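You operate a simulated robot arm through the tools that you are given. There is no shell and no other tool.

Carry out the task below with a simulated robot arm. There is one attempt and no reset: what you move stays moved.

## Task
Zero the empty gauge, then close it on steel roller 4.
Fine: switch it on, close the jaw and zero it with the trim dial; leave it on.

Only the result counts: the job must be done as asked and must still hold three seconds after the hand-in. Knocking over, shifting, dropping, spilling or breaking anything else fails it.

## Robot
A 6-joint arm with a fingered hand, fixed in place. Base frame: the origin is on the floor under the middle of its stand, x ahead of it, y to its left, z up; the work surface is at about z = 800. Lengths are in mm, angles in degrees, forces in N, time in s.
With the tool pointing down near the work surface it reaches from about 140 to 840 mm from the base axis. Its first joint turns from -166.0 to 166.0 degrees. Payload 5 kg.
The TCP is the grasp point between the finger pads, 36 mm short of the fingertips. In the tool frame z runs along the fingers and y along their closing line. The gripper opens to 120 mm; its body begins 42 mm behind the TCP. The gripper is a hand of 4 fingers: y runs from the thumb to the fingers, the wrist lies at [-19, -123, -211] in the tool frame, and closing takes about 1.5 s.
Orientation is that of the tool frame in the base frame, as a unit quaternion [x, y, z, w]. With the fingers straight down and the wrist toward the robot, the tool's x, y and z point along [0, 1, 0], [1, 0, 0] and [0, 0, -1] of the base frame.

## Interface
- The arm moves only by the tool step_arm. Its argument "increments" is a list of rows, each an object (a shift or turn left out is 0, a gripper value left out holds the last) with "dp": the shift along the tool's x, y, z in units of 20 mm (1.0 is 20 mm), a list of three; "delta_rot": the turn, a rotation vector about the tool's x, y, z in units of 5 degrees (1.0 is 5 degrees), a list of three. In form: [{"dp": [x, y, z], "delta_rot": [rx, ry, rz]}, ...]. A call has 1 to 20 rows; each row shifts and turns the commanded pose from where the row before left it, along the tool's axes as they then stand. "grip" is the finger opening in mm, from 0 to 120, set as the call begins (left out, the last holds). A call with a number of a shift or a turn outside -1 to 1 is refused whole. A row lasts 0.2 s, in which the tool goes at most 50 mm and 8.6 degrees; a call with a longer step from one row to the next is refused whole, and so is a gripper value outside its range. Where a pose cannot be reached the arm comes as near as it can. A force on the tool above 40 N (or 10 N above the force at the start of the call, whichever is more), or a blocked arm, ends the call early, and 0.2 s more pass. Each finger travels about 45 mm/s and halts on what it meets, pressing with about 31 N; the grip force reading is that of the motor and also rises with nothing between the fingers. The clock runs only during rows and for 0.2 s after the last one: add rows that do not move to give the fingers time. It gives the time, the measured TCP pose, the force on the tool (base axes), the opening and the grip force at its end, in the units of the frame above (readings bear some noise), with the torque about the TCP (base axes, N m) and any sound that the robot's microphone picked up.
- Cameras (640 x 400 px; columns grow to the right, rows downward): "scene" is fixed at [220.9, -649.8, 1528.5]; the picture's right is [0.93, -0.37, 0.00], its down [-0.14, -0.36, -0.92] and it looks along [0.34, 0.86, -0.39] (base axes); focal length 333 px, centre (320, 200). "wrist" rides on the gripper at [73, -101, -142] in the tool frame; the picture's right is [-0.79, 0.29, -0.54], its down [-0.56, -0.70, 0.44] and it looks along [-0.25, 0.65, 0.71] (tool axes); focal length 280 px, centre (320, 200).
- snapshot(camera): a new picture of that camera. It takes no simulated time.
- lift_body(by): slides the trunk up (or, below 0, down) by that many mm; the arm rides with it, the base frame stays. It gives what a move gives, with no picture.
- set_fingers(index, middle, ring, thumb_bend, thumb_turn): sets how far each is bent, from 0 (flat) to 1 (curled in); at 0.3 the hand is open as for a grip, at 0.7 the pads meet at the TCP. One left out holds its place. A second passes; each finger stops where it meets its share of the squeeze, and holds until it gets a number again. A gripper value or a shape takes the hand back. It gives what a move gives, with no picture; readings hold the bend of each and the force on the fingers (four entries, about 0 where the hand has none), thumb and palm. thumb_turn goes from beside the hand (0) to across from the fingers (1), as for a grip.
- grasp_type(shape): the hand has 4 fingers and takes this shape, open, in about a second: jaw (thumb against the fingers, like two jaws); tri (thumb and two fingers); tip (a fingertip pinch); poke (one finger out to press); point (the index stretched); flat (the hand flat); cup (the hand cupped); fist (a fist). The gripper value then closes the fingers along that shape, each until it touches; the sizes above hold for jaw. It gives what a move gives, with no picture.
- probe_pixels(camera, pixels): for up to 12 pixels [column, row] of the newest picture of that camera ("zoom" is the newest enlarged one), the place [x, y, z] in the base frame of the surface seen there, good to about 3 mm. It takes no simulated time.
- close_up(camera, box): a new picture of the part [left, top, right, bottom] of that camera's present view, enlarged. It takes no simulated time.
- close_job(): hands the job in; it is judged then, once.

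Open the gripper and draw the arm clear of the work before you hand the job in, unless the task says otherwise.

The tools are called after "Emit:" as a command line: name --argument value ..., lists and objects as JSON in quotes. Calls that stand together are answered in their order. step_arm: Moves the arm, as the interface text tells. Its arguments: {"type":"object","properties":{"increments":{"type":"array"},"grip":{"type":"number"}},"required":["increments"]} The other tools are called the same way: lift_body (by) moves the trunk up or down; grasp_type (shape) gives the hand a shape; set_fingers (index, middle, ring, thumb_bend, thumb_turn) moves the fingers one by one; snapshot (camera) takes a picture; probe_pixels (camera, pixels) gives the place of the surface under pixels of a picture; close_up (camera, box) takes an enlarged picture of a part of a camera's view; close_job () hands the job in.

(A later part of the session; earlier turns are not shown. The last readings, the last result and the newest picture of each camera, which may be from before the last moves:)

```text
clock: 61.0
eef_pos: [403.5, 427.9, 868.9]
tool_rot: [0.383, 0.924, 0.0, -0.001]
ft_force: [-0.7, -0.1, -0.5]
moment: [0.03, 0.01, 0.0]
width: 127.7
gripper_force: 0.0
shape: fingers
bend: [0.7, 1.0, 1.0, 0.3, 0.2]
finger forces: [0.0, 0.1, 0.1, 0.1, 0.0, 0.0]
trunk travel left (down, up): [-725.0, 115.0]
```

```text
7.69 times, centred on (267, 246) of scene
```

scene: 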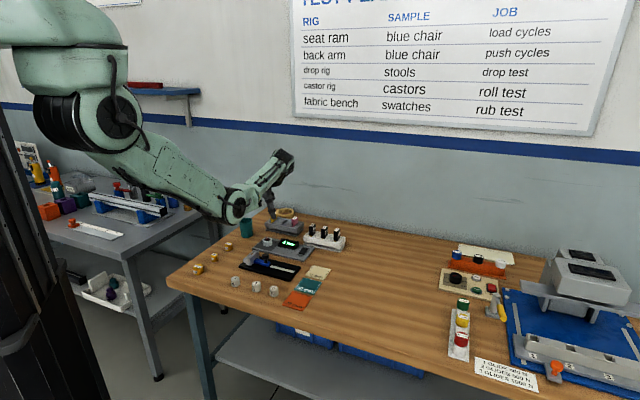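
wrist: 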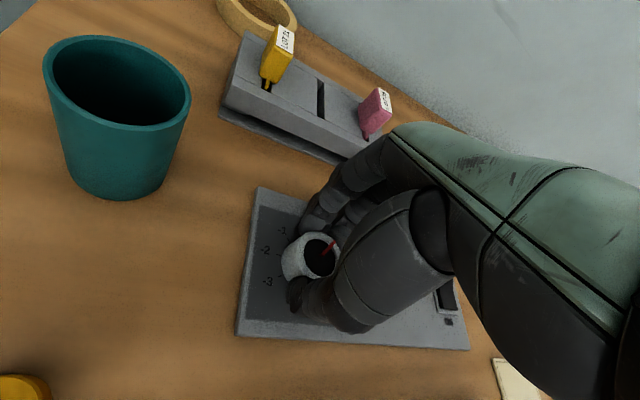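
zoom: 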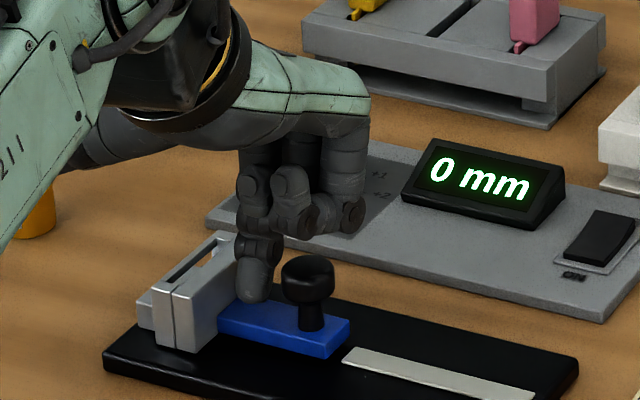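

The finger is behind the knob. I push slowly along tool −x (opening direction), 3 mm per row, 30 mm in total.

Emit:
step_arm --increments '[{"dp": [-0.15, 0, 0]}, {"dp": [-0.15, 0, 0]}, {"dp": [-0.15, 0, 0]}, {"dp": [-0.15, 0, 0]}, {"dp": [-0.15, 0, 0]}, {"dp": [-0.15, 0, 0]}, {"dp": [-0.15, 0, 0]}, {"dp": [-0.15, 0, 0]}, {"dp": [-0.15, 0, 0]}, {"dp": [-0.15, 0, 0]}]'

Emit:
close_up --camera "scene" --box '[235, 220, 299, 272]'

```text
clock: 63.2
eef_pos: [424.2, 407.3, 868.6]
tool_rot: [0.383, 0.924, 0.001, 0.0]
ft_force: [-0.8, 1.5, 1.2]
moment: [0.03, -0.01, 0.01]
width: 127.6
gripper_force: 1.7
shape: fingers
bend: [0.7, 1.0, 1.0, 0.3, 0.2]
finger forces: [2.4, 0.0, 0.1, 0.0, 0.0, 0.1]
trunk travel left (down, up): [-725.0, 115.0]
```

```text
7.69 times, centred on (267, 246) of scene
```

zoom: 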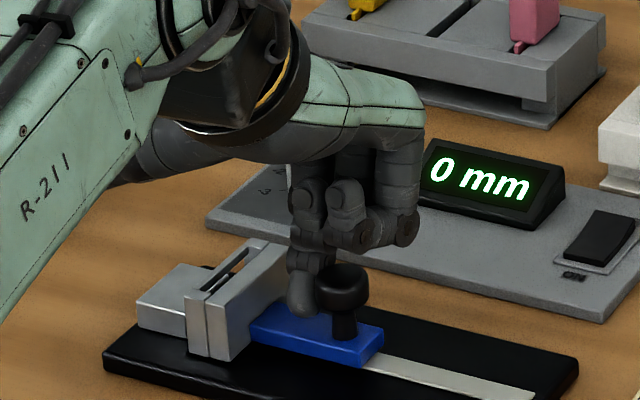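

The jaw opens with about 2 N. I continue 42 mm more toward its original open position.

Emit:
step_arm --increments '[{"dp": [-0.15, 0, 0]}, {"dp": [-0.15, 0, 0]}, {"dp": [-0.15, 0, 0]}, {"dp": [-0.15, 0, 0]}, {"dp": [-0.15, 0, 0]}, {"dp": [-0.15, 0, 0]}, {"dp": [-0.15, 0, 0]}, {"dp": [-0.15, 0, 0]}, {"dp": [-0.15, 0, 0]}, {"dp": [-0.15, 0, 0]}, {"dp": [-0.15, 0, 0]}, {"dp": [-0.15, 0, 0]}, {"dp": [-0.15, 0, 0]}, {"dp": [-0.15, 0, 0]}]'

Emit:
close_up --camera "scene" --box '[235, 220, 299, 272]'

```text
clock: 66.2
eef_pos: [455.5, 376.8, 867.4]
tool_rot: [0.383, 0.924, 0.0, 0.0]
ft_force: [-0.4, -1.0, 0.2]
moment: [-0.01, -0.01, 0.01]
width: 127.6
gripper_force: 0.1
shape: fingers
bend: [0.7, 1.0, 1.0, 0.3, 0.2]
finger forces: [0.1, 0.0, 0.1, 0.1, 0.0, 0.0]
trunk travel left (down, up): [-725.0, 115.0]
```

```text
7.69 times, centred on (267, 246) of scene
```

zoom: 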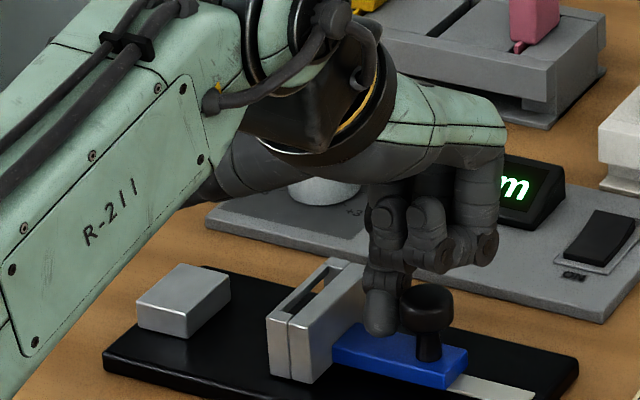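

Finger force dropped to ~0; the jaw may have snapped into its open position. I probe the knob and frame.

Emit:
probe_pixels --camera "zoom" --pixels '[[428, 293], [404, 300], [454, 300], [272, 325], [290, 375], [465, 355], [380, 325], [380, 305]]'

Emit:
step_arm --increments '[{"dp": [0, 0, 0]}, {"dp": [0, 0, 0]}, {"dp": [0, 0, 0]}]'

Emit:
close_up --camera "scene" --box '[235, 220, 299, 272]'

```text
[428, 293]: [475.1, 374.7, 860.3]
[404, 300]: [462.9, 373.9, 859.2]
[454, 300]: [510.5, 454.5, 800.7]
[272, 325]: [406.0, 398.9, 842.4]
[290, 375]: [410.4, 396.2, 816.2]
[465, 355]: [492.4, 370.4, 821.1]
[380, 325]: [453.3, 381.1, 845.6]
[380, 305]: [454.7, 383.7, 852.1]
```

```text
clock: 67.0
eef_pos: [453.9, 378.1, 868.0]
tool_rot: [0.383, 0.924, -0.001, 0.001]
ft_force: [-0.4, 0.8, -0.1]
moment: [-0.01, 0.0, -0.03]
width: 127.5
gripper_force: 0.1
shape: fingers
bend: [0.7, 1.0, 1.0, 0.3, 0.2]
finger forces: [0.0, 0.1, 0.0, 0.0, 0.0, 0.0]
trunk travel left (down, up): [-725.0, 115.0]
```

```text
7.69 times, centred on (267, 246) of scene
```

zoom: 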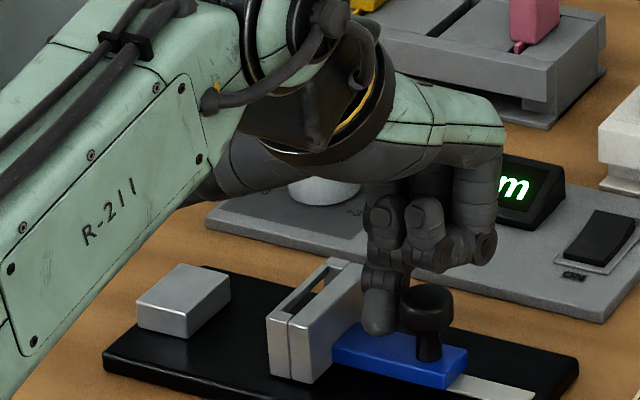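

The jaw is back at its original open position and holds. I lift the finger out and look at roller 4.

Emit:
step_arm --increments '[{"dp": [0, 0, -1]}, {"dp": [0, 0, -1]}, {"dp": [0, 0, -1]}, {"dp": [0, 0, -1]}, {"dp": [0, 0, -1]}, {"dp": [0, 0, -1]}, {"dp": [0, -1, 0]}, {"dp": [0, -1, 0]}, {"dp": [0, -1, 0]}]'

Emit:
grasp_type --shape "tri"

Emit:
snapshot --camera "wrist"

Emit:
close_up --camera "scene" --box '[222, 240, 302, 300]'

```text
clock: 69.0
eef_pos: [410.4, 334.3, 989.0]
tool_rot: [0.384, 0.923, 0.0, 0.0]
ft_force: [-0.4, 0.8, 0.2]
moment: [0.03, 0.02, 0.0]
width: 128.0
gripper_force: 0.1
shape: fingers
bend: [0.7, 1.0, 1.0, 0.3, 0.2]
finger forces: [0.0, 0.0, 0.0, 0.1, 0.1, 0.0]
trunk travel left (down, up): [-725.0, 115.0]
```

```text
clock: 69.9
eef_pos: [411.0, 334.1, 988.5]
tool_rot: [0.382, 0.924, 0.001, 0.001]
ft_force: [0.2, 0.5, 0.5]
moment: [0.0, -0.03, 0.02]
width: 119.8
gripper_force: 0.0
shape: tri
bend: [0.3, 0.3, 0.99, 0.3, 0.98]
finger forces: [0.0, 0.1, 0.1, 0.0, 0.1, 0.0]
trunk travel left (down, up): [-725.0, 115.0]
```

```text
taken
```

wrist: 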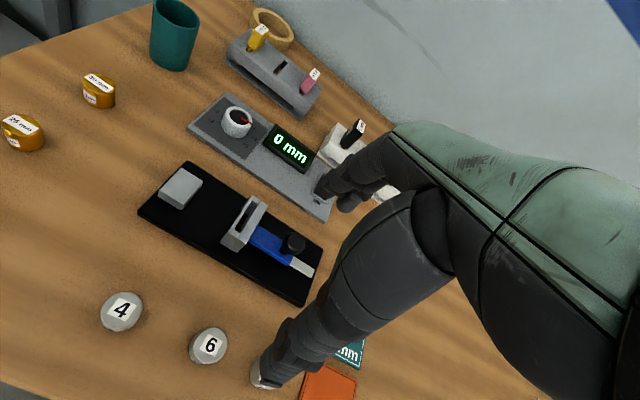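

```text
6.67 times, centred on (262, 270) of scene
```

zoom: 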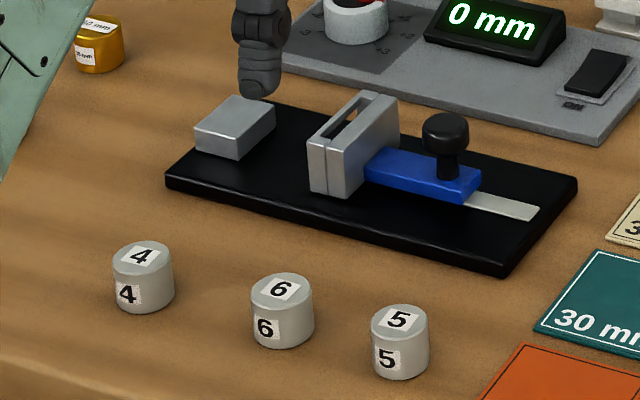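

Roller 4 stands at (122,312) in the wrist view. I enlarge and probe it for centre and diameter.

Emit:
close_up --camera "wrist" --box '[80, 275, 170, 350]'

```text
5.33 times, centred on (125, 312) of wrist
```

zoom: 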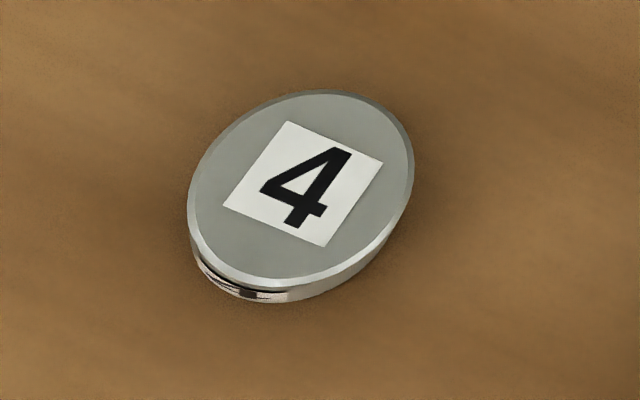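

Emit:
probe_pixels --camera "zoom" --pixels '[[303, 185], [340, 95], [408, 165], [370, 245], [265, 280], [195, 215], [230, 140], [310, 110], [395, 200], [250, 265], [205, 180], [300, 275]]'

```text
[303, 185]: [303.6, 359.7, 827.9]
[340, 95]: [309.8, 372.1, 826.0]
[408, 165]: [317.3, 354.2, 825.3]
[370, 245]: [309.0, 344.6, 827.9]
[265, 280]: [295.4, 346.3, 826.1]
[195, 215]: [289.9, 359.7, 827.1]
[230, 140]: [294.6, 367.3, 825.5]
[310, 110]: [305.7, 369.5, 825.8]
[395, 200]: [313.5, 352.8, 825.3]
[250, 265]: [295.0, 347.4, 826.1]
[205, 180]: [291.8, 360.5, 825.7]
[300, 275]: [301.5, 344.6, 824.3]
```

Roller 4's centre is about (303.5,358), Ø≈29–30, height ≈27. I move the open tri hand over it and descend to z≈900 with a 66 mm opening.

Emit:
step_arm --increments '[{"dp": [0.904, -0.59, 0]}, {"dp": [0.904, -0.59, 0]}, {"dp": [0.904, -0.59, 0]}, {"dp": [0.904, -0.59, 0]}, {"dp": [0.904, -0.59, 0]}, {"dp": [0, 0, 1]}, {"dp": [0, 0, 1]}, {"dp": [0, 0, 1]}, {"dp": [0, 0, 1]}, {"dp": [0, 0, 0.4]}]' --grip 66

Emit:
snapshot --camera "wrist"

Emit:
close_up --camera "scene" --box '[205, 230, 285, 300]'

```text
clock: 72.1
eef_pos: [306.8, 356.0, 900.6]
tool_rot: [0.383, 0.924, 0.0, 0.0]
ft_force: [-0.2, -0.4, -1.5]
moment: [0.0, 0.01, 0.06]
width: 66.3
gripper_force: 0.2
shape: tri
bend: [0.74, 0.43, 0.99, 0.67, 1.0]
finger forces: [0.0, 0.0, 0.1, 0.0, 0.1, 0.0]
trunk travel left (down, up): [-725.0, 115.0]
```

```text
taken
```

wrist: 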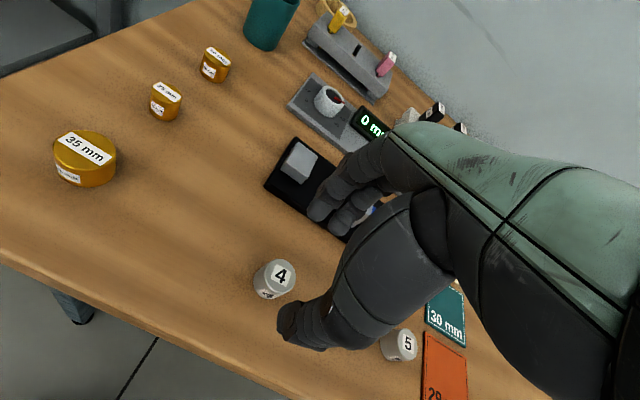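

```text
5.71 times, centred on (245, 265) of scene
```

zoom: 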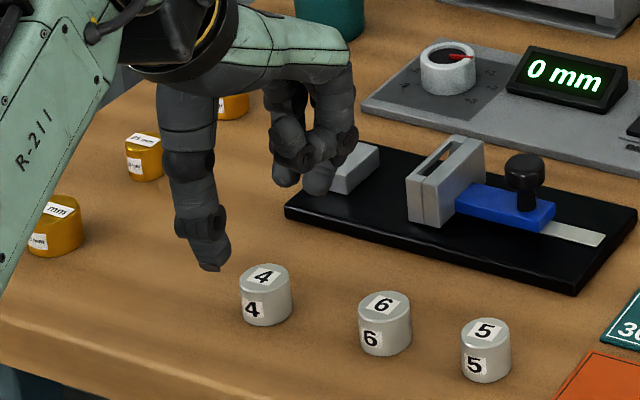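

The roller lies below between thumb and fingers. I descend 59 mm to grasp height and check before closing.

Emit:
step_arm --increments '[{"dp": [0, 0, 0.9]}, {"dp": [0, 0, 0.9]}, {"dp": [0, 0, 0.8]}, {"dp": [0, 0, 0.35]}]'

Emit:
close_up --camera "scene" --box '[205, 240, 269, 295]'

Emit:
close_up --camera "wrist" --box '[220, 170, 400, 330]'

```text
clock: 73.1
eef_pos: [306.0, 357.2, 842.0]
tool_rot: [0.383, 0.924, 0.0, -0.001]
ft_force: [0.8, 0.3, -0.3]
moment: [-0.04, -0.03, -0.02]
width: 66.1
gripper_force: 0.1
shape: tri
bend: [0.74, 0.43, 0.99, 0.67, 1.0]
finger forces: [0.0, 0.1, 0.1, 0.0, 0.1, 0.0]
trunk travel left (down, up): [-725.0, 115.0]
```

```text
7.27 times, centred on (237, 268) of scene
```

zoom: 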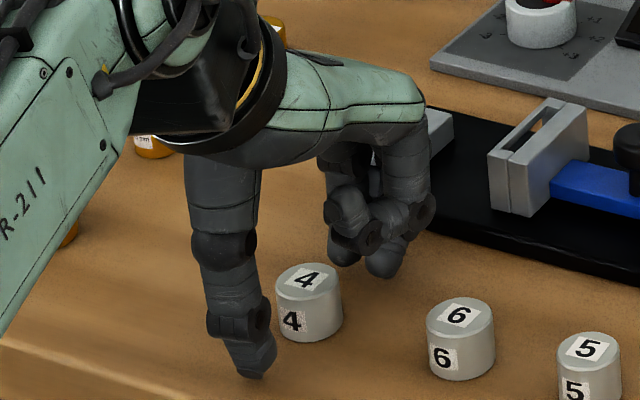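

```text
2.50 times, centred on (310, 250) of wrist
```

zoom: 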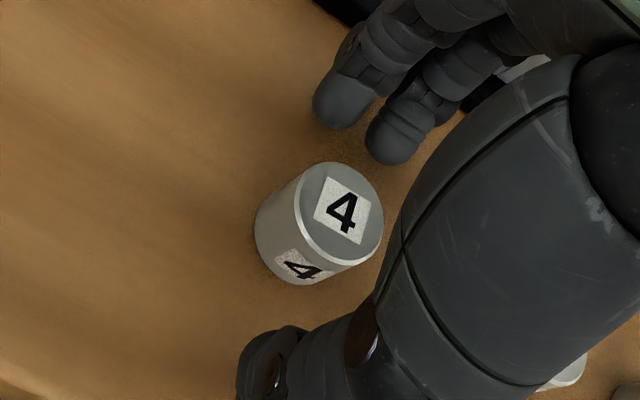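

The roller stands centred between thumb and fingers. I close on it.

Emit:
step_arm --increments '[{"dp": [0, 0, 0]}, {"dp": [0, 0, 0]}, {"dp": [0, 0, 0]}, {"dp": [0, 0, 0]}, {"dp": [0, 0, 0]}, {"dp": [0, 0, 0]}, {"dp": [0, 0, 0]}]' --grip 16

Emit:
close_up --camera "scene" --box '[205, 240, 269, 295]'

Emit:
close_up --camera "wrist" --box '[220, 170, 400, 330]'

```text
clock: 74.7
eef_pos: [306.0, 356.6, 842.5]
tool_rot: [0.383, 0.924, 0.0, 0.0]
ft_force: [0.2, 0.7, 0.0]
moment: [-0.01, 0.0, 0.02]
width: 21.5
gripper_force: 31.1
shape: tri
bend: [0.73, 0.62, 1.0, 0.74, 1.0]
finger forces: [13.6, 12.3, 0.0, 0.0, 27.2, 0.1]
trunk travel left (down, up): [-725.0, 115.0]
```

```text
7.27 times, centred on (237, 268) of scene
```

zoom: 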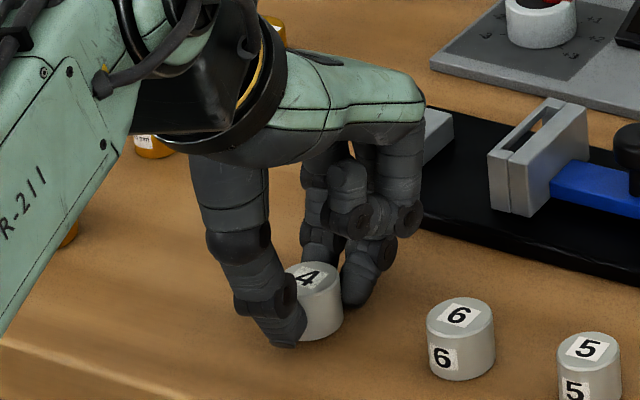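

```text
2.50 times, centred on (310, 250) of wrist
```

zoom: 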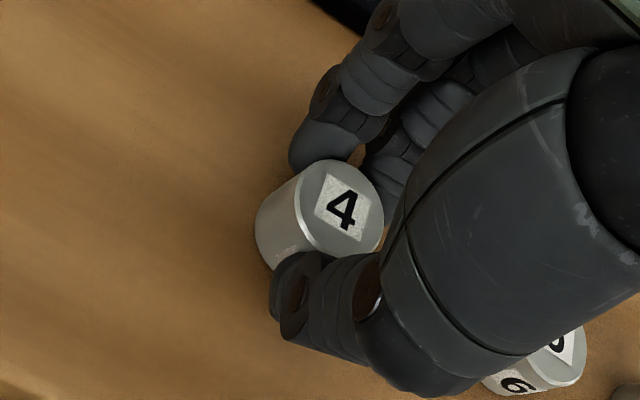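

Gripped with even forces. I probe the roller's top to get its offset from the TCP.

Emit:
probe_pixels --camera "zoom" --pixels '[[343, 210], [312, 195], [378, 215], [335, 165], [340, 248], [306, 225], [370, 180], [280, 225]]'

```text
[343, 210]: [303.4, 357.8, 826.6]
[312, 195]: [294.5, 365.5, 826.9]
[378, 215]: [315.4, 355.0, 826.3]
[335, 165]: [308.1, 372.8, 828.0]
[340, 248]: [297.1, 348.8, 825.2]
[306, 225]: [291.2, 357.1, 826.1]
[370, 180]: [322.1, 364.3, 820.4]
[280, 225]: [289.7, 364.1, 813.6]
```

Roller sits at tool (2.8,−0.8). I lift it 80 mm, carry it above the gauge between anvil and jaw (target roller centre ≈ (404.5,442.6)).

Emit:
step_arm --increments '[{"dp": [0, 0, -0.5]}, {"dp": [0, 0, -1]}, {"dp": [0, 0, -1]}, {"dp": [0, 0, -1]}, {"dp": [0, 0, -0.5]}, {"dp": [-0.085, 0.936, 0]}, {"dp": [-0.085, 0.936, 0]}, {"dp": [-0.085, 0.936, 0]}, {"dp": [-0.085, 0.936, 0]}, {"dp": [-0.085, 0.936, 0]}, {"dp": [-0.085, 0.936, 0]}, {"dp": [-0.085, 0.936, 0]}]'

Emit:
close_up --camera "scene" --box '[225, 215, 305, 275]'

Emit:
snapshot --camera "wrist"

```text
clock: 77.3
eef_pos: [407.5, 440.4, 919.9]
tool_rot: [0.383, 0.924, 0.0, -0.001]
ft_force: [0.6, 0.2, -0.5]
moment: [-0.06, 0.01, -0.01]
width: 21.4
gripper_force: 30.9
shape: tri
bend: [0.73, 0.62, 1.0, 0.74, 1.0]
finger forces: [14.0, 12.5, 0.0, 0.0, 27.3, 0.0]
trunk travel left (down, up): [-725.0, 115.0]
```

```text
6.67 times, centred on (265, 245) of scene
```

zoom: 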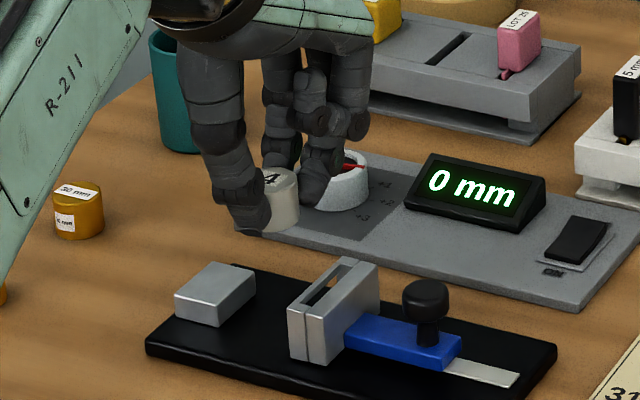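

```text
taken
```

wrist: 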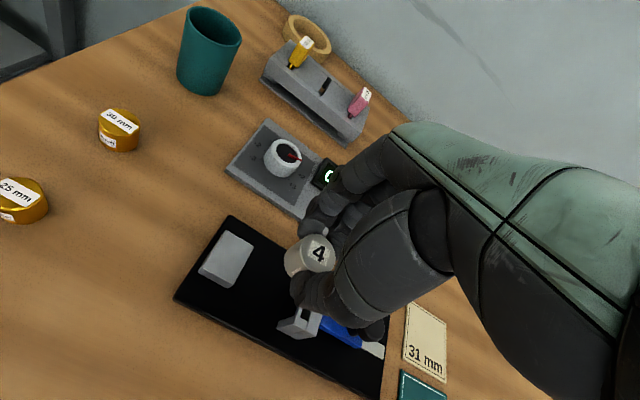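

The roller is held upright above the gap. I descend to about z=866 and check clearances to anvil and jaw frame.

Emit:
step_arm --increments '[{"dp": [0, 0, 0.9]}, {"dp": [0, 0, 0.9]}, {"dp": [0, 0, 0.9]}]'

Emit:
close_up --camera "scene" --box '[235, 230, 291, 272]'

Emit:
close_up --camera "wrist" --box '[150, 180, 400, 360]'

```text
clock: 78.1
eef_pos: [407.2, 441.0, 866.3]
tool_rot: [0.383, 0.924, 0.0, -0.001]
ft_force: [-0.5, 0.1, -1.2]
moment: [-0.01, 0.03, 0.01]
width: 21.2
gripper_force: 30.8
shape: tri
bend: [0.73, 0.62, 1.0, 0.74, 1.0]
finger forces: [13.9, 12.6, 0.0, 0.1, 27.3, 0.1]
trunk travel left (down, up): [-725.0, 115.0]
```

```text
9.52 times, centred on (263, 251) of scene
```

zoom: 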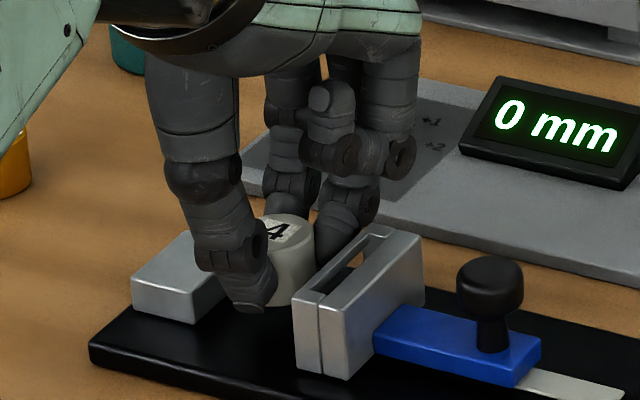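

```text
2.22 times, centred on (275, 270) of wrist
```

zoom: 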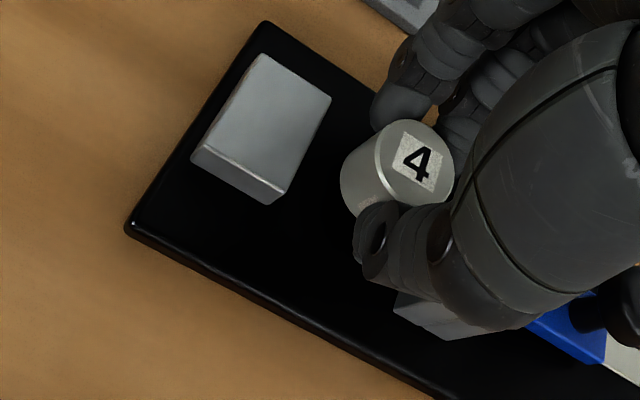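

I probe the roller and anvil corners in this wrist close-up to check lateral alignment.

Emit:
probe_pixels --camera "zoom" --pixels '[[415, 160], [385, 150], [450, 165], [410, 125], [262, 58], [328, 98], [268, 185], [200, 148], [283, 190], [270, 200], [355, 185], [420, 320]]'

```text
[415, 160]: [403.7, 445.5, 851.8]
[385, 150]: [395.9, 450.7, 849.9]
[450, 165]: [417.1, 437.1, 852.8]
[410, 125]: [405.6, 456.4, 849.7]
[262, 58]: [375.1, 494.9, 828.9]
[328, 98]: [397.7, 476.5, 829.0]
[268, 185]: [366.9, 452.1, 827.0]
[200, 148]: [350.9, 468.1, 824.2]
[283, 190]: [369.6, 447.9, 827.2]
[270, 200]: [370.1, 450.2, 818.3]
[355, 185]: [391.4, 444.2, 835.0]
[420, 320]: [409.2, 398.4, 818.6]
```

Roller is centred at v≈599 (anvil centre ≈598), between anvil (u≈−55) and frame (u≈0). I lower it the last 12–13 mm in fine steps.

Emit:
step_arm --increments '[{"dp": [0, 0, 0.3]}, {"dp": [0, 0, 0.15]}, {"dp": [0, 0, 0.1]}, {"dp": [0, 0, 0.05]}, {"dp": [0, 0, 0]}]'

Emit:
close_up --camera "scene" --box '[235, 230, 291, 272]'

```text
clock: 79.3
eef_pos: [406.0, 442.3, 854.4]
tool_rot: [0.383, 0.924, 0.0, 0.001]
ft_force: [0.1, 0.3, -2.1]
moment: [-0.03, 0.01, -0.02]
width: 21.4
gripper_force: 31.2
shape: tri
bend: [0.73, 0.62, 1.0, 0.74, 1.0]
finger forces: [14.0, 12.6, 0.1, 0.1, 27.1, 0.0]
trunk travel left (down, up): [-725.0, 115.0]
```

```text
9.52 times, centred on (263, 251) of scene
```

zoom: 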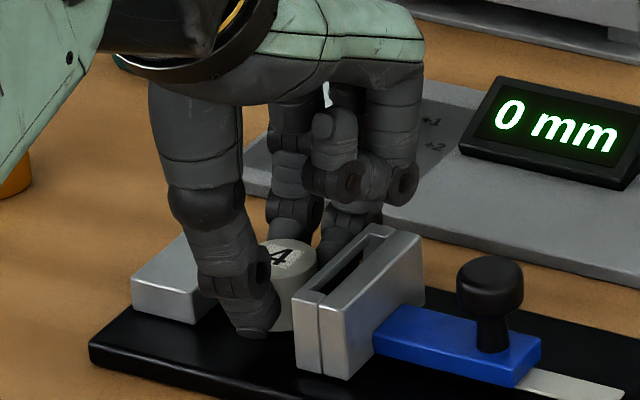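

No contact yet (z-force −2). I lower 1 mm per row, watching for contact.

Emit:
step_arm --increments '[{"dp": [0, 0, 0.05]}, {"dp": [0, 0, 0]}]'

Emit:
step_arm --increments '[{"dp": [0, 0, 0.05]}, {"dp": [0, 0, 0]}]'

```text
clock: 79.9
eef_pos: [406.9, 441.9, 854.8]
tool_rot: [0.382, 0.924, 0.0, 0.0]
ft_force: [0.0, 0.6, -1.2]
moment: [-0.03, -0.01, -0.01]
width: 21.3
gripper_force: 30.7
shape: tri
bend: [0.73, 0.62, 1.0, 0.74, 1.0]
finger forces: [13.9, 12.6, 0.0, 0.1, 27.2, 0.1]
trunk travel left (down, up): [-725.0, 115.0]
```

```text
clock: 80.5
eef_pos: [406.5, 440.3, 854.2]
tool_rot: [0.384, 0.923, 0.0, 0.0]
ft_force: [0.4, 1.0, 0.6]
moment: [0.05, 0.02, -0.01]
width: 21.6
gripper_force: 30.8
shape: tri
bend: [0.73, 0.62, 1.0, 0.74, 1.0]
finger forces: [14.0, 12.7, 0.1, 0.0, 27.5, 0.0]
trunk travel left (down, up): [-725.0, 115.0]
```

Force begins to change sign; I continue in 1 mm steps.

Emit:
step_arm --increments '[{"dp": [0, 0, 0.05]}, {"dp": [0, 0, 0]}]'

Emit:
step_arm --increments '[{"dp": [0, 0, 0.05]}, {"dp": [0, 0, 0]}]'

Emit:
close_up --camera "scene" --box '[235, 230, 291, 272]'

```text
clock: 81.1
eef_pos: [406.6, 440.8, 853.1]
tool_rot: [0.382, 0.924, 0.001, 0.001]
ft_force: [-0.6, -0.7, 4.1]
moment: [0.04, -0.03, -0.03]
width: 21.2
gripper_force: 31.2
shape: tri
bend: [0.73, 0.62, 1.0, 0.74, 1.0]
finger forces: [14.3, 13.3, 0.0, 0.0, 28.1, 0.0]
trunk travel left (down, up): [-725.0, 115.0]
```

```text
clock: 81.7
eef_pos: [407.9, 441.5, 853.6]
tool_rot: [0.383, 0.924, 0.002, 0.0]
ft_force: [0.1, 0.9, 9.3]
moment: [0.1, -0.06, -0.01]
width: 21.5
gripper_force: 31.0
shape: tri
bend: [0.73, 0.62, 1.0, 0.74, 1.0]
finger forces: [15.0, 14.2, 0.1, 0.0, 28.7, 0.1]
trunk travel left (down, up): [-725.0, 115.0]
```

```text
9.52 times, centred on (263, 251) of scene
```

zoom: 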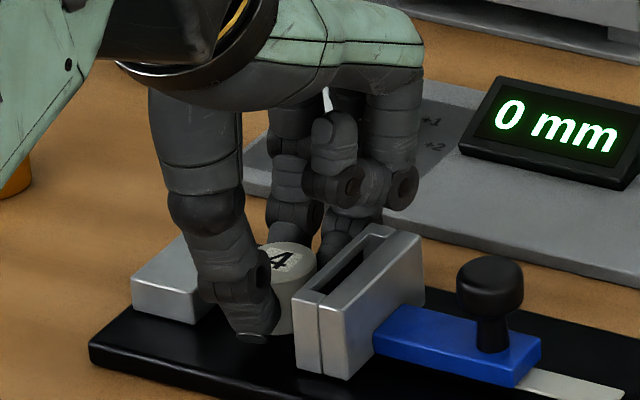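

The roller is seated (9 N upward). I relieve 1 mm and open the hand to 50 mm.

Emit:
step_arm --increments '[{"dp": [0, 0, -0.05]}, {"dp": [0, 0, 0]}]'

Emit:
step_arm --increments '[{"dp": [0, 0, 0]}, {"dp": [0, 0, 0]}, {"dp": [0, 0, 0]}, {"dp": [0, 0, 0]}]' --grip 52

Emit:
close_up --camera "scene" --box '[235, 230, 291, 272]'

Emit:
close_up --camera "wrist" --box '[150, 180, 400, 360]'

```text
clock: 82.3
eef_pos: [406.6, 441.3, 852.7]
tool_rot: [0.383, 0.924, 0.001, 0.0]
ft_force: [1.5, 2.9, 7.5]
moment: [0.16, -0.13, 0.03]
width: 21.6
gripper_force: 30.8
shape: tri
bend: [0.73, 0.62, 1.0, 0.75, 1.0]
finger forces: [15.6, 14.5, 0.0, 0.1, 28.0, 0.1]
trunk travel left (down, up): [-725.0, 115.0]
```

```text
clock: 83.3
eef_pos: [407.5, 440.8, 851.5]
tool_rot: [0.383, 0.924, 0.001, 0.001]
ft_force: [0.2, -0.7, 0.2]
moment: [0.0, 0.0, -0.03]
width: 51.5
gripper_force: 0.0
shape: tri
bend: [0.74, 0.48, 0.99, 0.72, 1.0]
finger forces: [0.0, 0.0, 0.1, 0.0, 0.0, 0.0]
trunk travel left (down, up): [-725.0, 115.0]
```

```text
9.52 times, centred on (263, 251) of scene
```

zoom: 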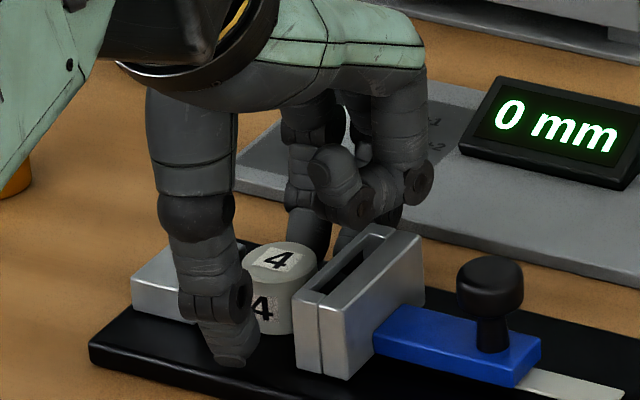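

```text
2.22 times, centred on (275, 270) of wrist
```

zoom: 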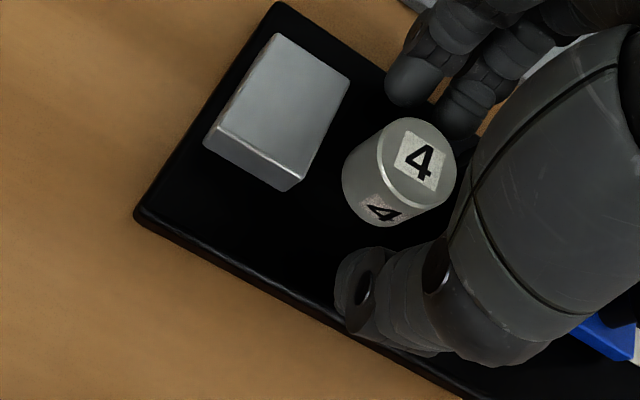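

The roller stands free on the base. I probe its top rim to check the lateral centring before lifting away.

Emit:
probe_pixels --camera "zoom" --pixels '[[419, 162], [382, 150], [453, 160], [415, 122], [415, 208], [380, 175], [440, 195], [440, 132], [300, 180], [345, 80], [282, 38], [218, 130]]'

```text
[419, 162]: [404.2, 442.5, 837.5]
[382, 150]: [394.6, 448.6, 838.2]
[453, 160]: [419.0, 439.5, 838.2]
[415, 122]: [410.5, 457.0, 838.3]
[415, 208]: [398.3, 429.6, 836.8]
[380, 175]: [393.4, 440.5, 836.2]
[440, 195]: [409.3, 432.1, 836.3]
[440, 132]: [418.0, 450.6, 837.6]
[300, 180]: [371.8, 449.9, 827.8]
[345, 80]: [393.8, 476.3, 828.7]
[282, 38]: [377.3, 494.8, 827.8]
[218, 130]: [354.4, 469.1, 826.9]
```

Roller centre ≈ (405,443.5): v≈600 versus anvil/jaw centre ≈598.5, fine within the cheeks. I lift straight up.

Emit:
step_arm --increments '[{"dp": [0, 0, -0.5]}, {"dp": [0, 0, -1]}, {"dp": [0, 0, -1]}, {"dp": [0, 0, -1]}, {"dp": [0, 0, -1]}, {"dp": [0, 0, -1]}, {"dp": [0, 0, -1]}]'

Emit:
set_fingers --index 0.3 --middle 1.0 --ring 1.0 --thumb_bend 0.3 --thumb_turn 0.2

Emit:
set_fingers --index 0.7

Emit:
close_up --camera "scene" --box '[225, 205, 313, 275]'

```text
clock: 84.9
eef_pos: [405.9, 442.3, 982.6]
tool_rot: [0.382, 0.924, 0.0, 0.0]
ft_force: [0.2, -0.3, 1.1]
moment: [-0.01, 0.03, 0.0]
width: 51.7
gripper_force: 0.0
shape: tri
bend: [0.74, 0.48, 0.99, 0.72, 1.0]
finger forces: [0.0, 0.0, 0.1, 0.0, 0.1, 0.0]
trunk travel left (down, up): [-725.0, 115.0]
```

```text
clock: 85.9
eef_pos: [407.5, 439.8, 981.3]
tool_rot: [0.382, 0.924, 0.0, 0.0]
ft_force: [1.0, -0.8, -1.4]
moment: [0.02, 0.01, 0.02]
width: 159.6
gripper_force: 0.1
shape: fingers
bend: [0.3, 1.0, 1.0, 0.3, 0.2]
finger forces: [0.0, 0.0, 0.1, 0.0, 0.0, 0.1]
trunk travel left (down, up): [-725.0, 115.0]
```

```text
clock: 86.9
eef_pos: [406.8, 441.9, 981.4]
tool_rot: [0.383, 0.924, 0.0, 0.0]
ft_force: [-0.3, -0.8, 0.0]
moment: [0.02, 0.0, 0.01]
width: 127.7
gripper_force: 0.1
shape: fingers
bend: [0.7, 1.0, 1.0, 0.3, 0.2]
finger forces: [0.0, 0.0, 0.1, 0.1, 0.0, 0.0]
trunk travel left (down, up): [-725.0, 115.0]
```

```text
5.71 times, centred on (269, 240) of scene
```

zoom: 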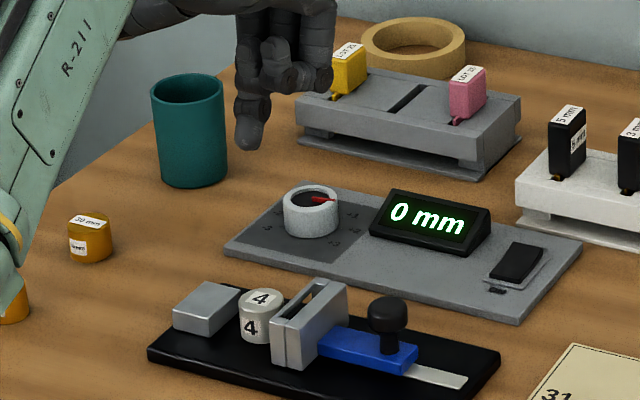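

Roller 4 stands between anvil and open jaw. I move the index finger to the right side of the knob at height.

Emit:
step_arm --increments '[{"dp": [-0.936, -0.08, 0]}, {"dp": [-0.936, -0.08, 0]}, {"dp": [-0.936, -0.08, 0]}, {"dp": [-0.936, -0.08, 0]}, {"dp": [-0.936, -0.08, 0]}, {"dp": [-0.936, -0.08, 0]}, {"dp": [-0.936, -0.08, 0]}, {"dp": [0, 0, 1]}, {"dp": [0, 0, 1]}, {"dp": [0, 0, 1]}]'

Emit:
close_up --camera "scene" --box '[240, 220, 312, 275]'

```text
clock: 89.1
eef_pos: [491.5, 341.6, 922.7]
tool_rot: [0.383, 0.924, 0.0, 0.0]
ft_force: [-0.4, 0.9, -0.1]
moment: [0.0, 0.02, 0.01]
width: 128.1
gripper_force: 0.1
shape: fingers
bend: [0.7, 1.0, 1.0, 0.3, 0.2]
finger forces: [0.0, 0.1, 0.0, 0.0, 0.0, 0.0]
trunk travel left (down, up): [-725.0, 115.0]
```

```text
7.27 times, centred on (276, 248) of scene
```

zoom: 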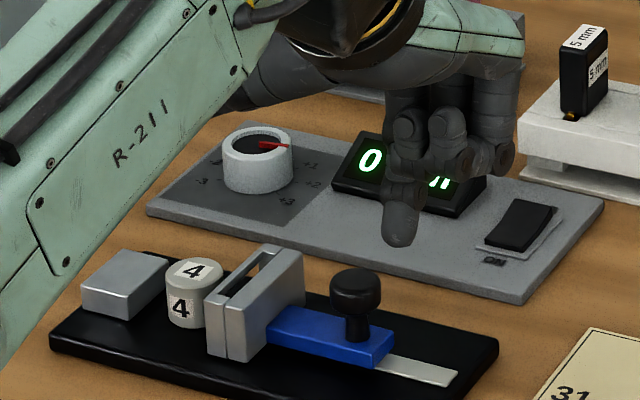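

Position matches the earlier one. I descend 54 mm beside the knob.

Emit:
step_arm --increments '[{"dp": [0, 0, 0.9]}, {"dp": [0, 0, 0.9]}, {"dp": [0, 0, 0.9]}]'

Emit:
close_up --camera "scene" --box '[240, 220, 312, 275]'

```text
clock: 89.9
eef_pos: [491.3, 341.6, 867.9]
tool_rot: [0.383, 0.924, -0.001, 0.0]
ft_force: [0.7, 0.3, -0.9]
moment: [-0.01, -0.02, 0.03]
width: 127.8
gripper_force: 0.0
shape: fingers
bend: [0.7, 1.0, 1.0, 0.3, 0.2]
finger forces: [0.1, 0.0, 0.1, 0.0, 0.1, 0.1]
trunk travel left (down, up): [-725.0, 115.0]
```

```text
7.27 times, centred on (276, 248) of scene
```

zoom: 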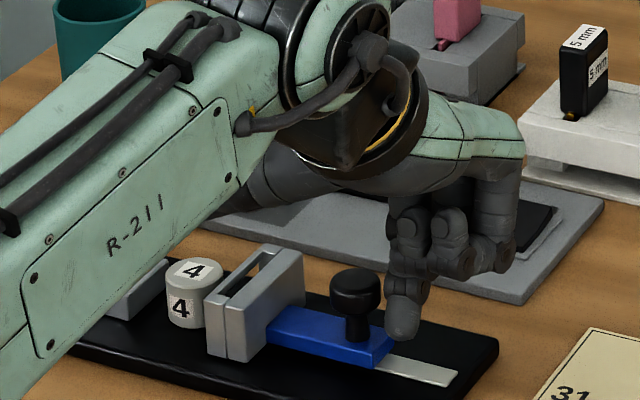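

Pushing the knob gently toward the anvil, 2 mm per row, 20 mm total, then checking.

Emit:
step_arm --increments '[{"dp": [0.1, 0, 0]}, {"dp": [0.1, 0, 0]}, {"dp": [0.1, 0, 0]}, {"dp": [0.1, 0, 0]}, {"dp": [0.1, 0, 0]}, {"dp": [0.1, 0, 0]}, {"dp": [0.1, 0, 0]}, {"dp": [0.1, 0, 0]}, {"dp": [0.1, 0, 0]}]'

Emit:
close_up --camera "scene" --box '[240, 220, 312, 275]'

```text
clock: 91.9
eef_pos: [477.8, 353.7, 868.1]
tool_rot: [0.381, 0.924, 0.0, 0.0]
ft_force: [0.8, -0.5, -0.3]
moment: [0.0, 0.0, 0.0]
width: 128.0
gripper_force: 0.1
shape: fingers
bend: [0.7, 1.0, 1.0, 0.3, 0.2]
finger forces: [0.1, 0.0, 0.1, 0.0, 0.0, 0.1]
trunk travel left (down, up): [-725.0, 115.0]
```

```text
7.27 times, centred on (276, 248) of scene
```

zoom: 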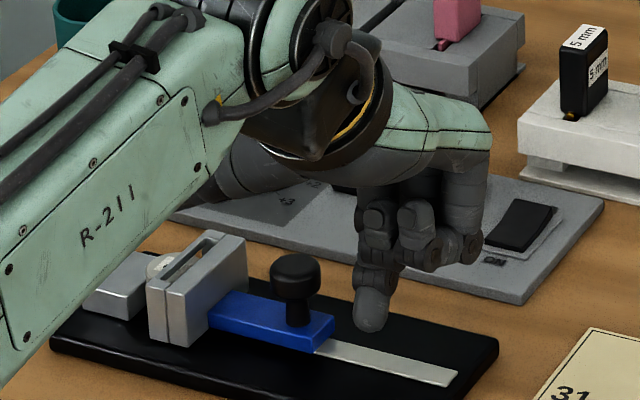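

The jaw sprang toward the anvil with the roller inside. I let it settle, then lift the finger and look.

Emit:
step_arm --increments '[{"dp": [0, 0, 0]}, {"dp": [0, 0, 0]}, {"dp": [0, 0, 0]}, {"dp": [0, 0, 0]}, {"dp": [0, 0, 0]}, {"dp": [0, 0, -1]}, {"dp": [0, 0, -1]}, {"dp": [0, 0, -1]}, {"dp": [0, 0, -1]}, {"dp": [0, 0, -1]}, {"dp": [0, 0, -1]}]'

Emit:
close_up --camera "scene" --box '[240, 215, 312, 275]'

Emit:
snapshot --camera "wrist"

```text
clock: 94.3
eef_pos: [478.7, 352.5, 989.0]
tool_rot: [0.382, 0.924, 0.0, 0.0]
ft_force: [0.1, -1.0, 0.1]
moment: [0.0, -0.02, 0.0]
width: 127.9
gripper_force: 0.2
shape: fingers
bend: [0.7, 1.0, 1.0, 0.3, 0.2]
finger forces: [0.0, 0.0, 0.0, 0.1, 0.0, 0.2]
trunk travel left (down, up): [-725.0, 115.0]
```

```text
6.67 times, centred on (276, 245) of scene
```

zoom: 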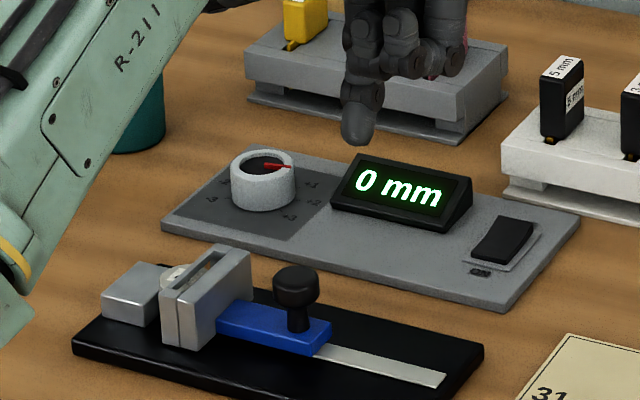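

```text
taken
```

wrist: 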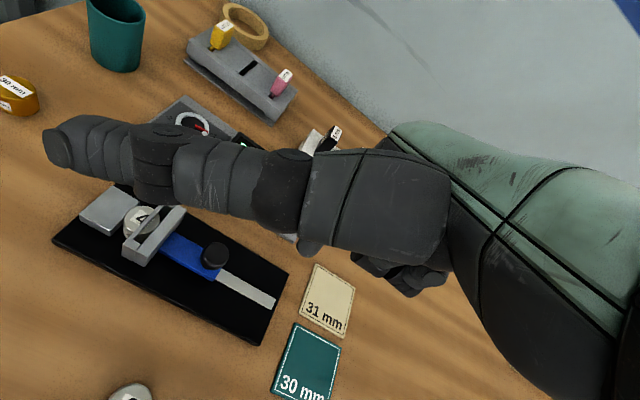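

The display still reads 0 mm with the jaw closed in. I look closely at how the roller sits between anvil and jaw plate.

Emit:
close_up --camera "wrist" --box '[70, 175, 230, 285]'

Emit:
close_up --camera "scene" --box '[246, 248, 286, 276]'

```text
3.64 times, centred on (150, 230) of wrist
```

zoom: 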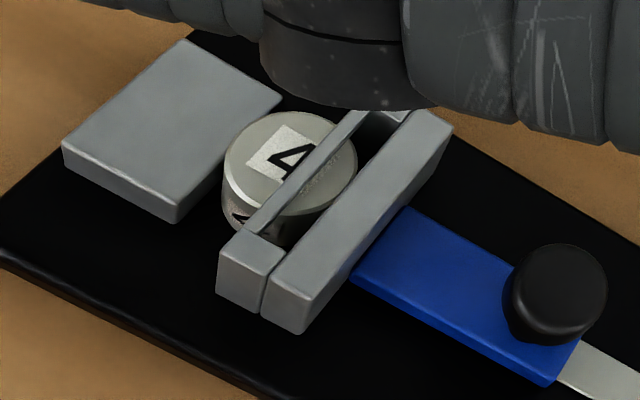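

```text
14.29 times, centred on (266, 262) of scene
```

zoom: 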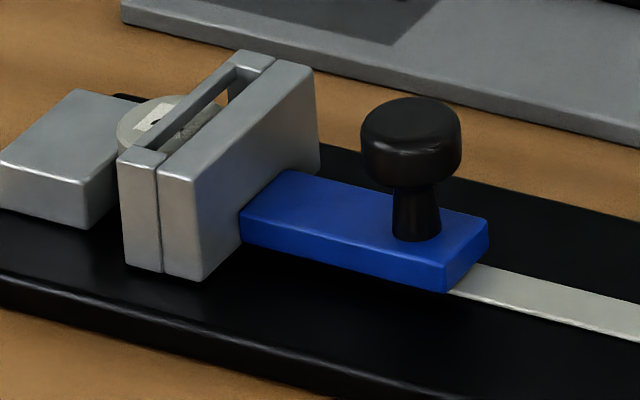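

I probe the anvil edge, roller rim and plate to compute the gap.

Emit:
close_up --camera "wrist" --box '[70, 175, 230, 285]'

Emit:
probe_pixels --camera "zoom" --pixels '[[178, 208], [278, 97], [228, 155], [232, 190], [290, 118], [350, 180], [345, 165], [275, 285], [300, 325], [375, 175], [555, 280], [252, 245]]'

```text
3.64 times, centred on (150, 230) of wrist
```

zoom: 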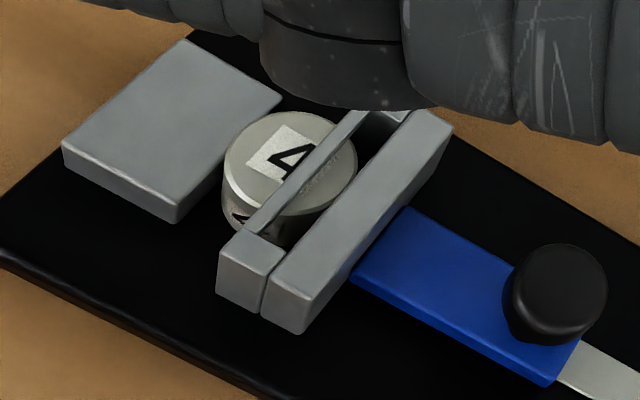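

```text
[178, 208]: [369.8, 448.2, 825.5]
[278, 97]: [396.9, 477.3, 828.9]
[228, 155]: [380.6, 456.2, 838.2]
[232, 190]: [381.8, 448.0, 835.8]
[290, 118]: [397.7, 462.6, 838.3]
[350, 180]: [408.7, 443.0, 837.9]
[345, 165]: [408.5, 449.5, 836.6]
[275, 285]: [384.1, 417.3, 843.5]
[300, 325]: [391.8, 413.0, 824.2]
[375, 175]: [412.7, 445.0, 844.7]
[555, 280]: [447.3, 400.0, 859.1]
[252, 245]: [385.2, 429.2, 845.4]
```

Anvil face u≈−56, roller spans −55…−24, plate face ≈−23.5: the roller is clamped. The display still says 0 mm, so I wait a second and check whether it updates.

Emit:
step_arm --increments '[{"dp": [0, -1, 0]}, {"dp": [0, -1, 0]}, {"dp": [0, -1, 0]}, {"dp": [0, 0, 0]}, {"dp": [0, 0, 0]}, {"dp": [0, 0, 0]}, {"dp": [0, 0, 0]}, {"dp": [0, 0, 0]}]'

Emit:
grasp_type --shape "jaw"

Emit:
snapshot --camera "wrist"

Emit:
close_up --camera "scene" --box '[240, 215, 312, 275]'

```text
clock: 96.1
eef_pos: [435.9, 310.2, 987.3]
tool_rot: [0.383, 0.924, 0.0, 0.0]
ft_force: [-0.4, -0.4, 0.7]
moment: [0.0, 0.02, 0.0]
width: 127.8
gripper_force: 0.1
shape: fingers
bend: [0.7, 1.0, 1.0, 0.3, 0.2]
finger forces: [0.0, 0.1, 0.0, 0.0, 0.0, 0.0]
trunk travel left (down, up): [-725.0, 115.0]
```

```text
clock: 97.0
eef_pos: [437.1, 310.0, 987.9]
tool_rot: [0.382, 0.924, -0.001, -0.001]
ft_force: [-0.1, 0.0, 0.5]
moment: [0.01, 0.01, -0.02]
width: 119.5
gripper_force: 0.0
shape: jaw
bend: [0.3, 0.3, 0.3, 0.3, 0.97]
finger forces: [0.0, 0.0, 0.1, 0.0, 0.0, 0.1]
trunk travel left (down, up): [-725.0, 115.0]
```

```text
taken
```

wrist: 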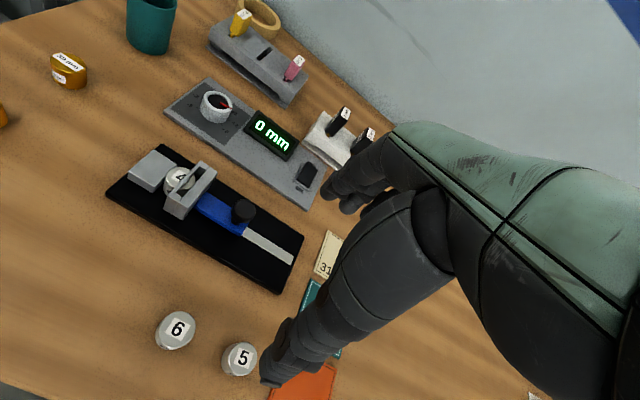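

```text
6.67 times, centred on (276, 245) of scene
```

zoom: 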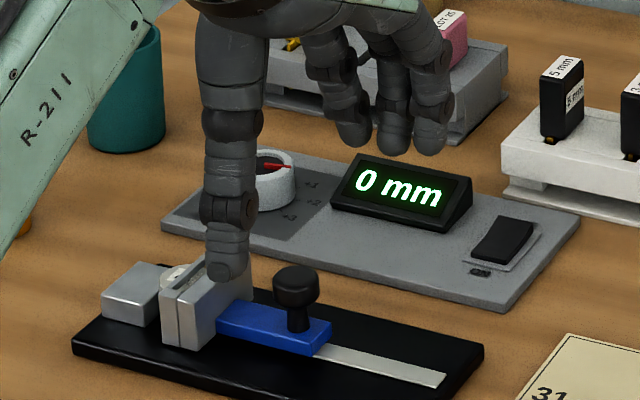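

The display is unchanged. I zoom on the gauge once more, now unobstructed, to check for any gaps.

Emit:
close_up --camera "wrist" --box '[115, 140, 235, 230]'

Emit:
close_up --camera "wrist" --box '[150, 70, 330, 210]'

```text
4.44 times, centred on (175, 185) of wrist
```

zoom: 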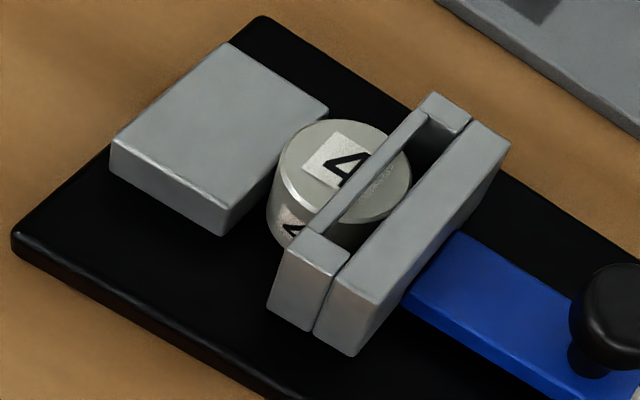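

```text
2.86 times, centred on (240, 140) of wrist
```

zoom: 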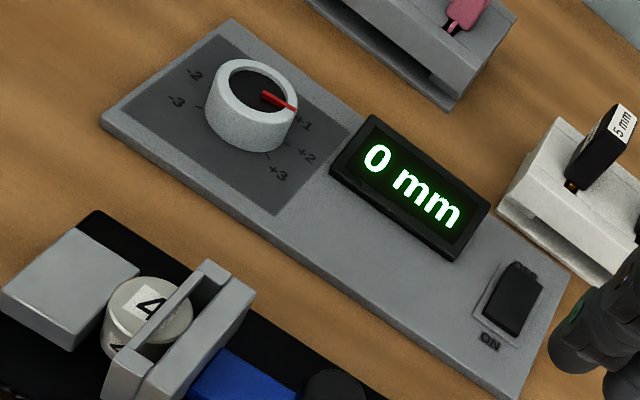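

I retake the gauge close-up and probe anvil face, roller rim and plate edges to quantify the fit.

Emit:
close_up --camera "wrist" --box '[115, 140, 235, 230]'

Emit:
probe_pixels --camera "zoom" --pixels '[[222, 222], [326, 108], [282, 160], [285, 195], [345, 122], [408, 165], [405, 195], [375, 220], [440, 185], [395, 235], [345, 290], [320, 325]]'

Emit:
probe_pixels --camera "zoom" --pixels '[[250, 205], [270, 180], [300, 140], [318, 125], [295, 150], [400, 165], [410, 180], [390, 205], [355, 215], [465, 145], [505, 145], [430, 100]]'

```text
4.44 times, centred on (175, 185) of wrist
```

zoom: 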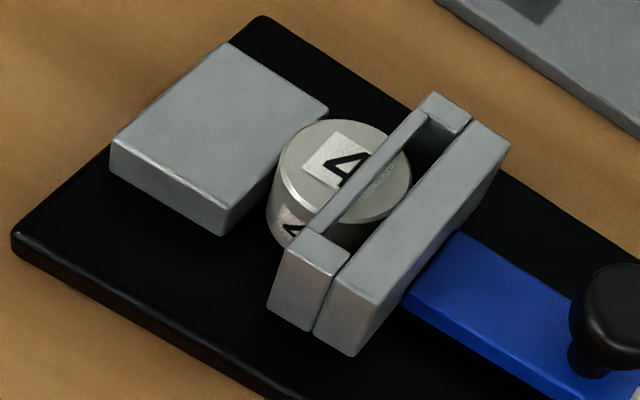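

```text
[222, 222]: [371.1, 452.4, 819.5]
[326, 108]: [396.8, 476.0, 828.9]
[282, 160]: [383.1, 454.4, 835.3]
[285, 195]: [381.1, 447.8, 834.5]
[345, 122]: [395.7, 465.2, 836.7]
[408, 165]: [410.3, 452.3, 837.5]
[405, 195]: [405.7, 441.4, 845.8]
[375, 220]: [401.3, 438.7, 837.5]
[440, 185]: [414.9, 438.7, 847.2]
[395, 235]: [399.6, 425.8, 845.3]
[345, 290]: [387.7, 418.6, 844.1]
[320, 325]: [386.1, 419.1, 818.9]
```

```text
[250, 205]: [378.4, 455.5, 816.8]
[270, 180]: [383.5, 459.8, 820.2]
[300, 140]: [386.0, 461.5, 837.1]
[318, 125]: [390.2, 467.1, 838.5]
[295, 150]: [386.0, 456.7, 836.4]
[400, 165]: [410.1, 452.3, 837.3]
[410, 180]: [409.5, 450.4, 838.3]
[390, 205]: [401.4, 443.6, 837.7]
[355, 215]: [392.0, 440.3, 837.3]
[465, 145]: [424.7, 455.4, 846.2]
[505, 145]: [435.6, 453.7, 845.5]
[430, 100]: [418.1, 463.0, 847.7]
```

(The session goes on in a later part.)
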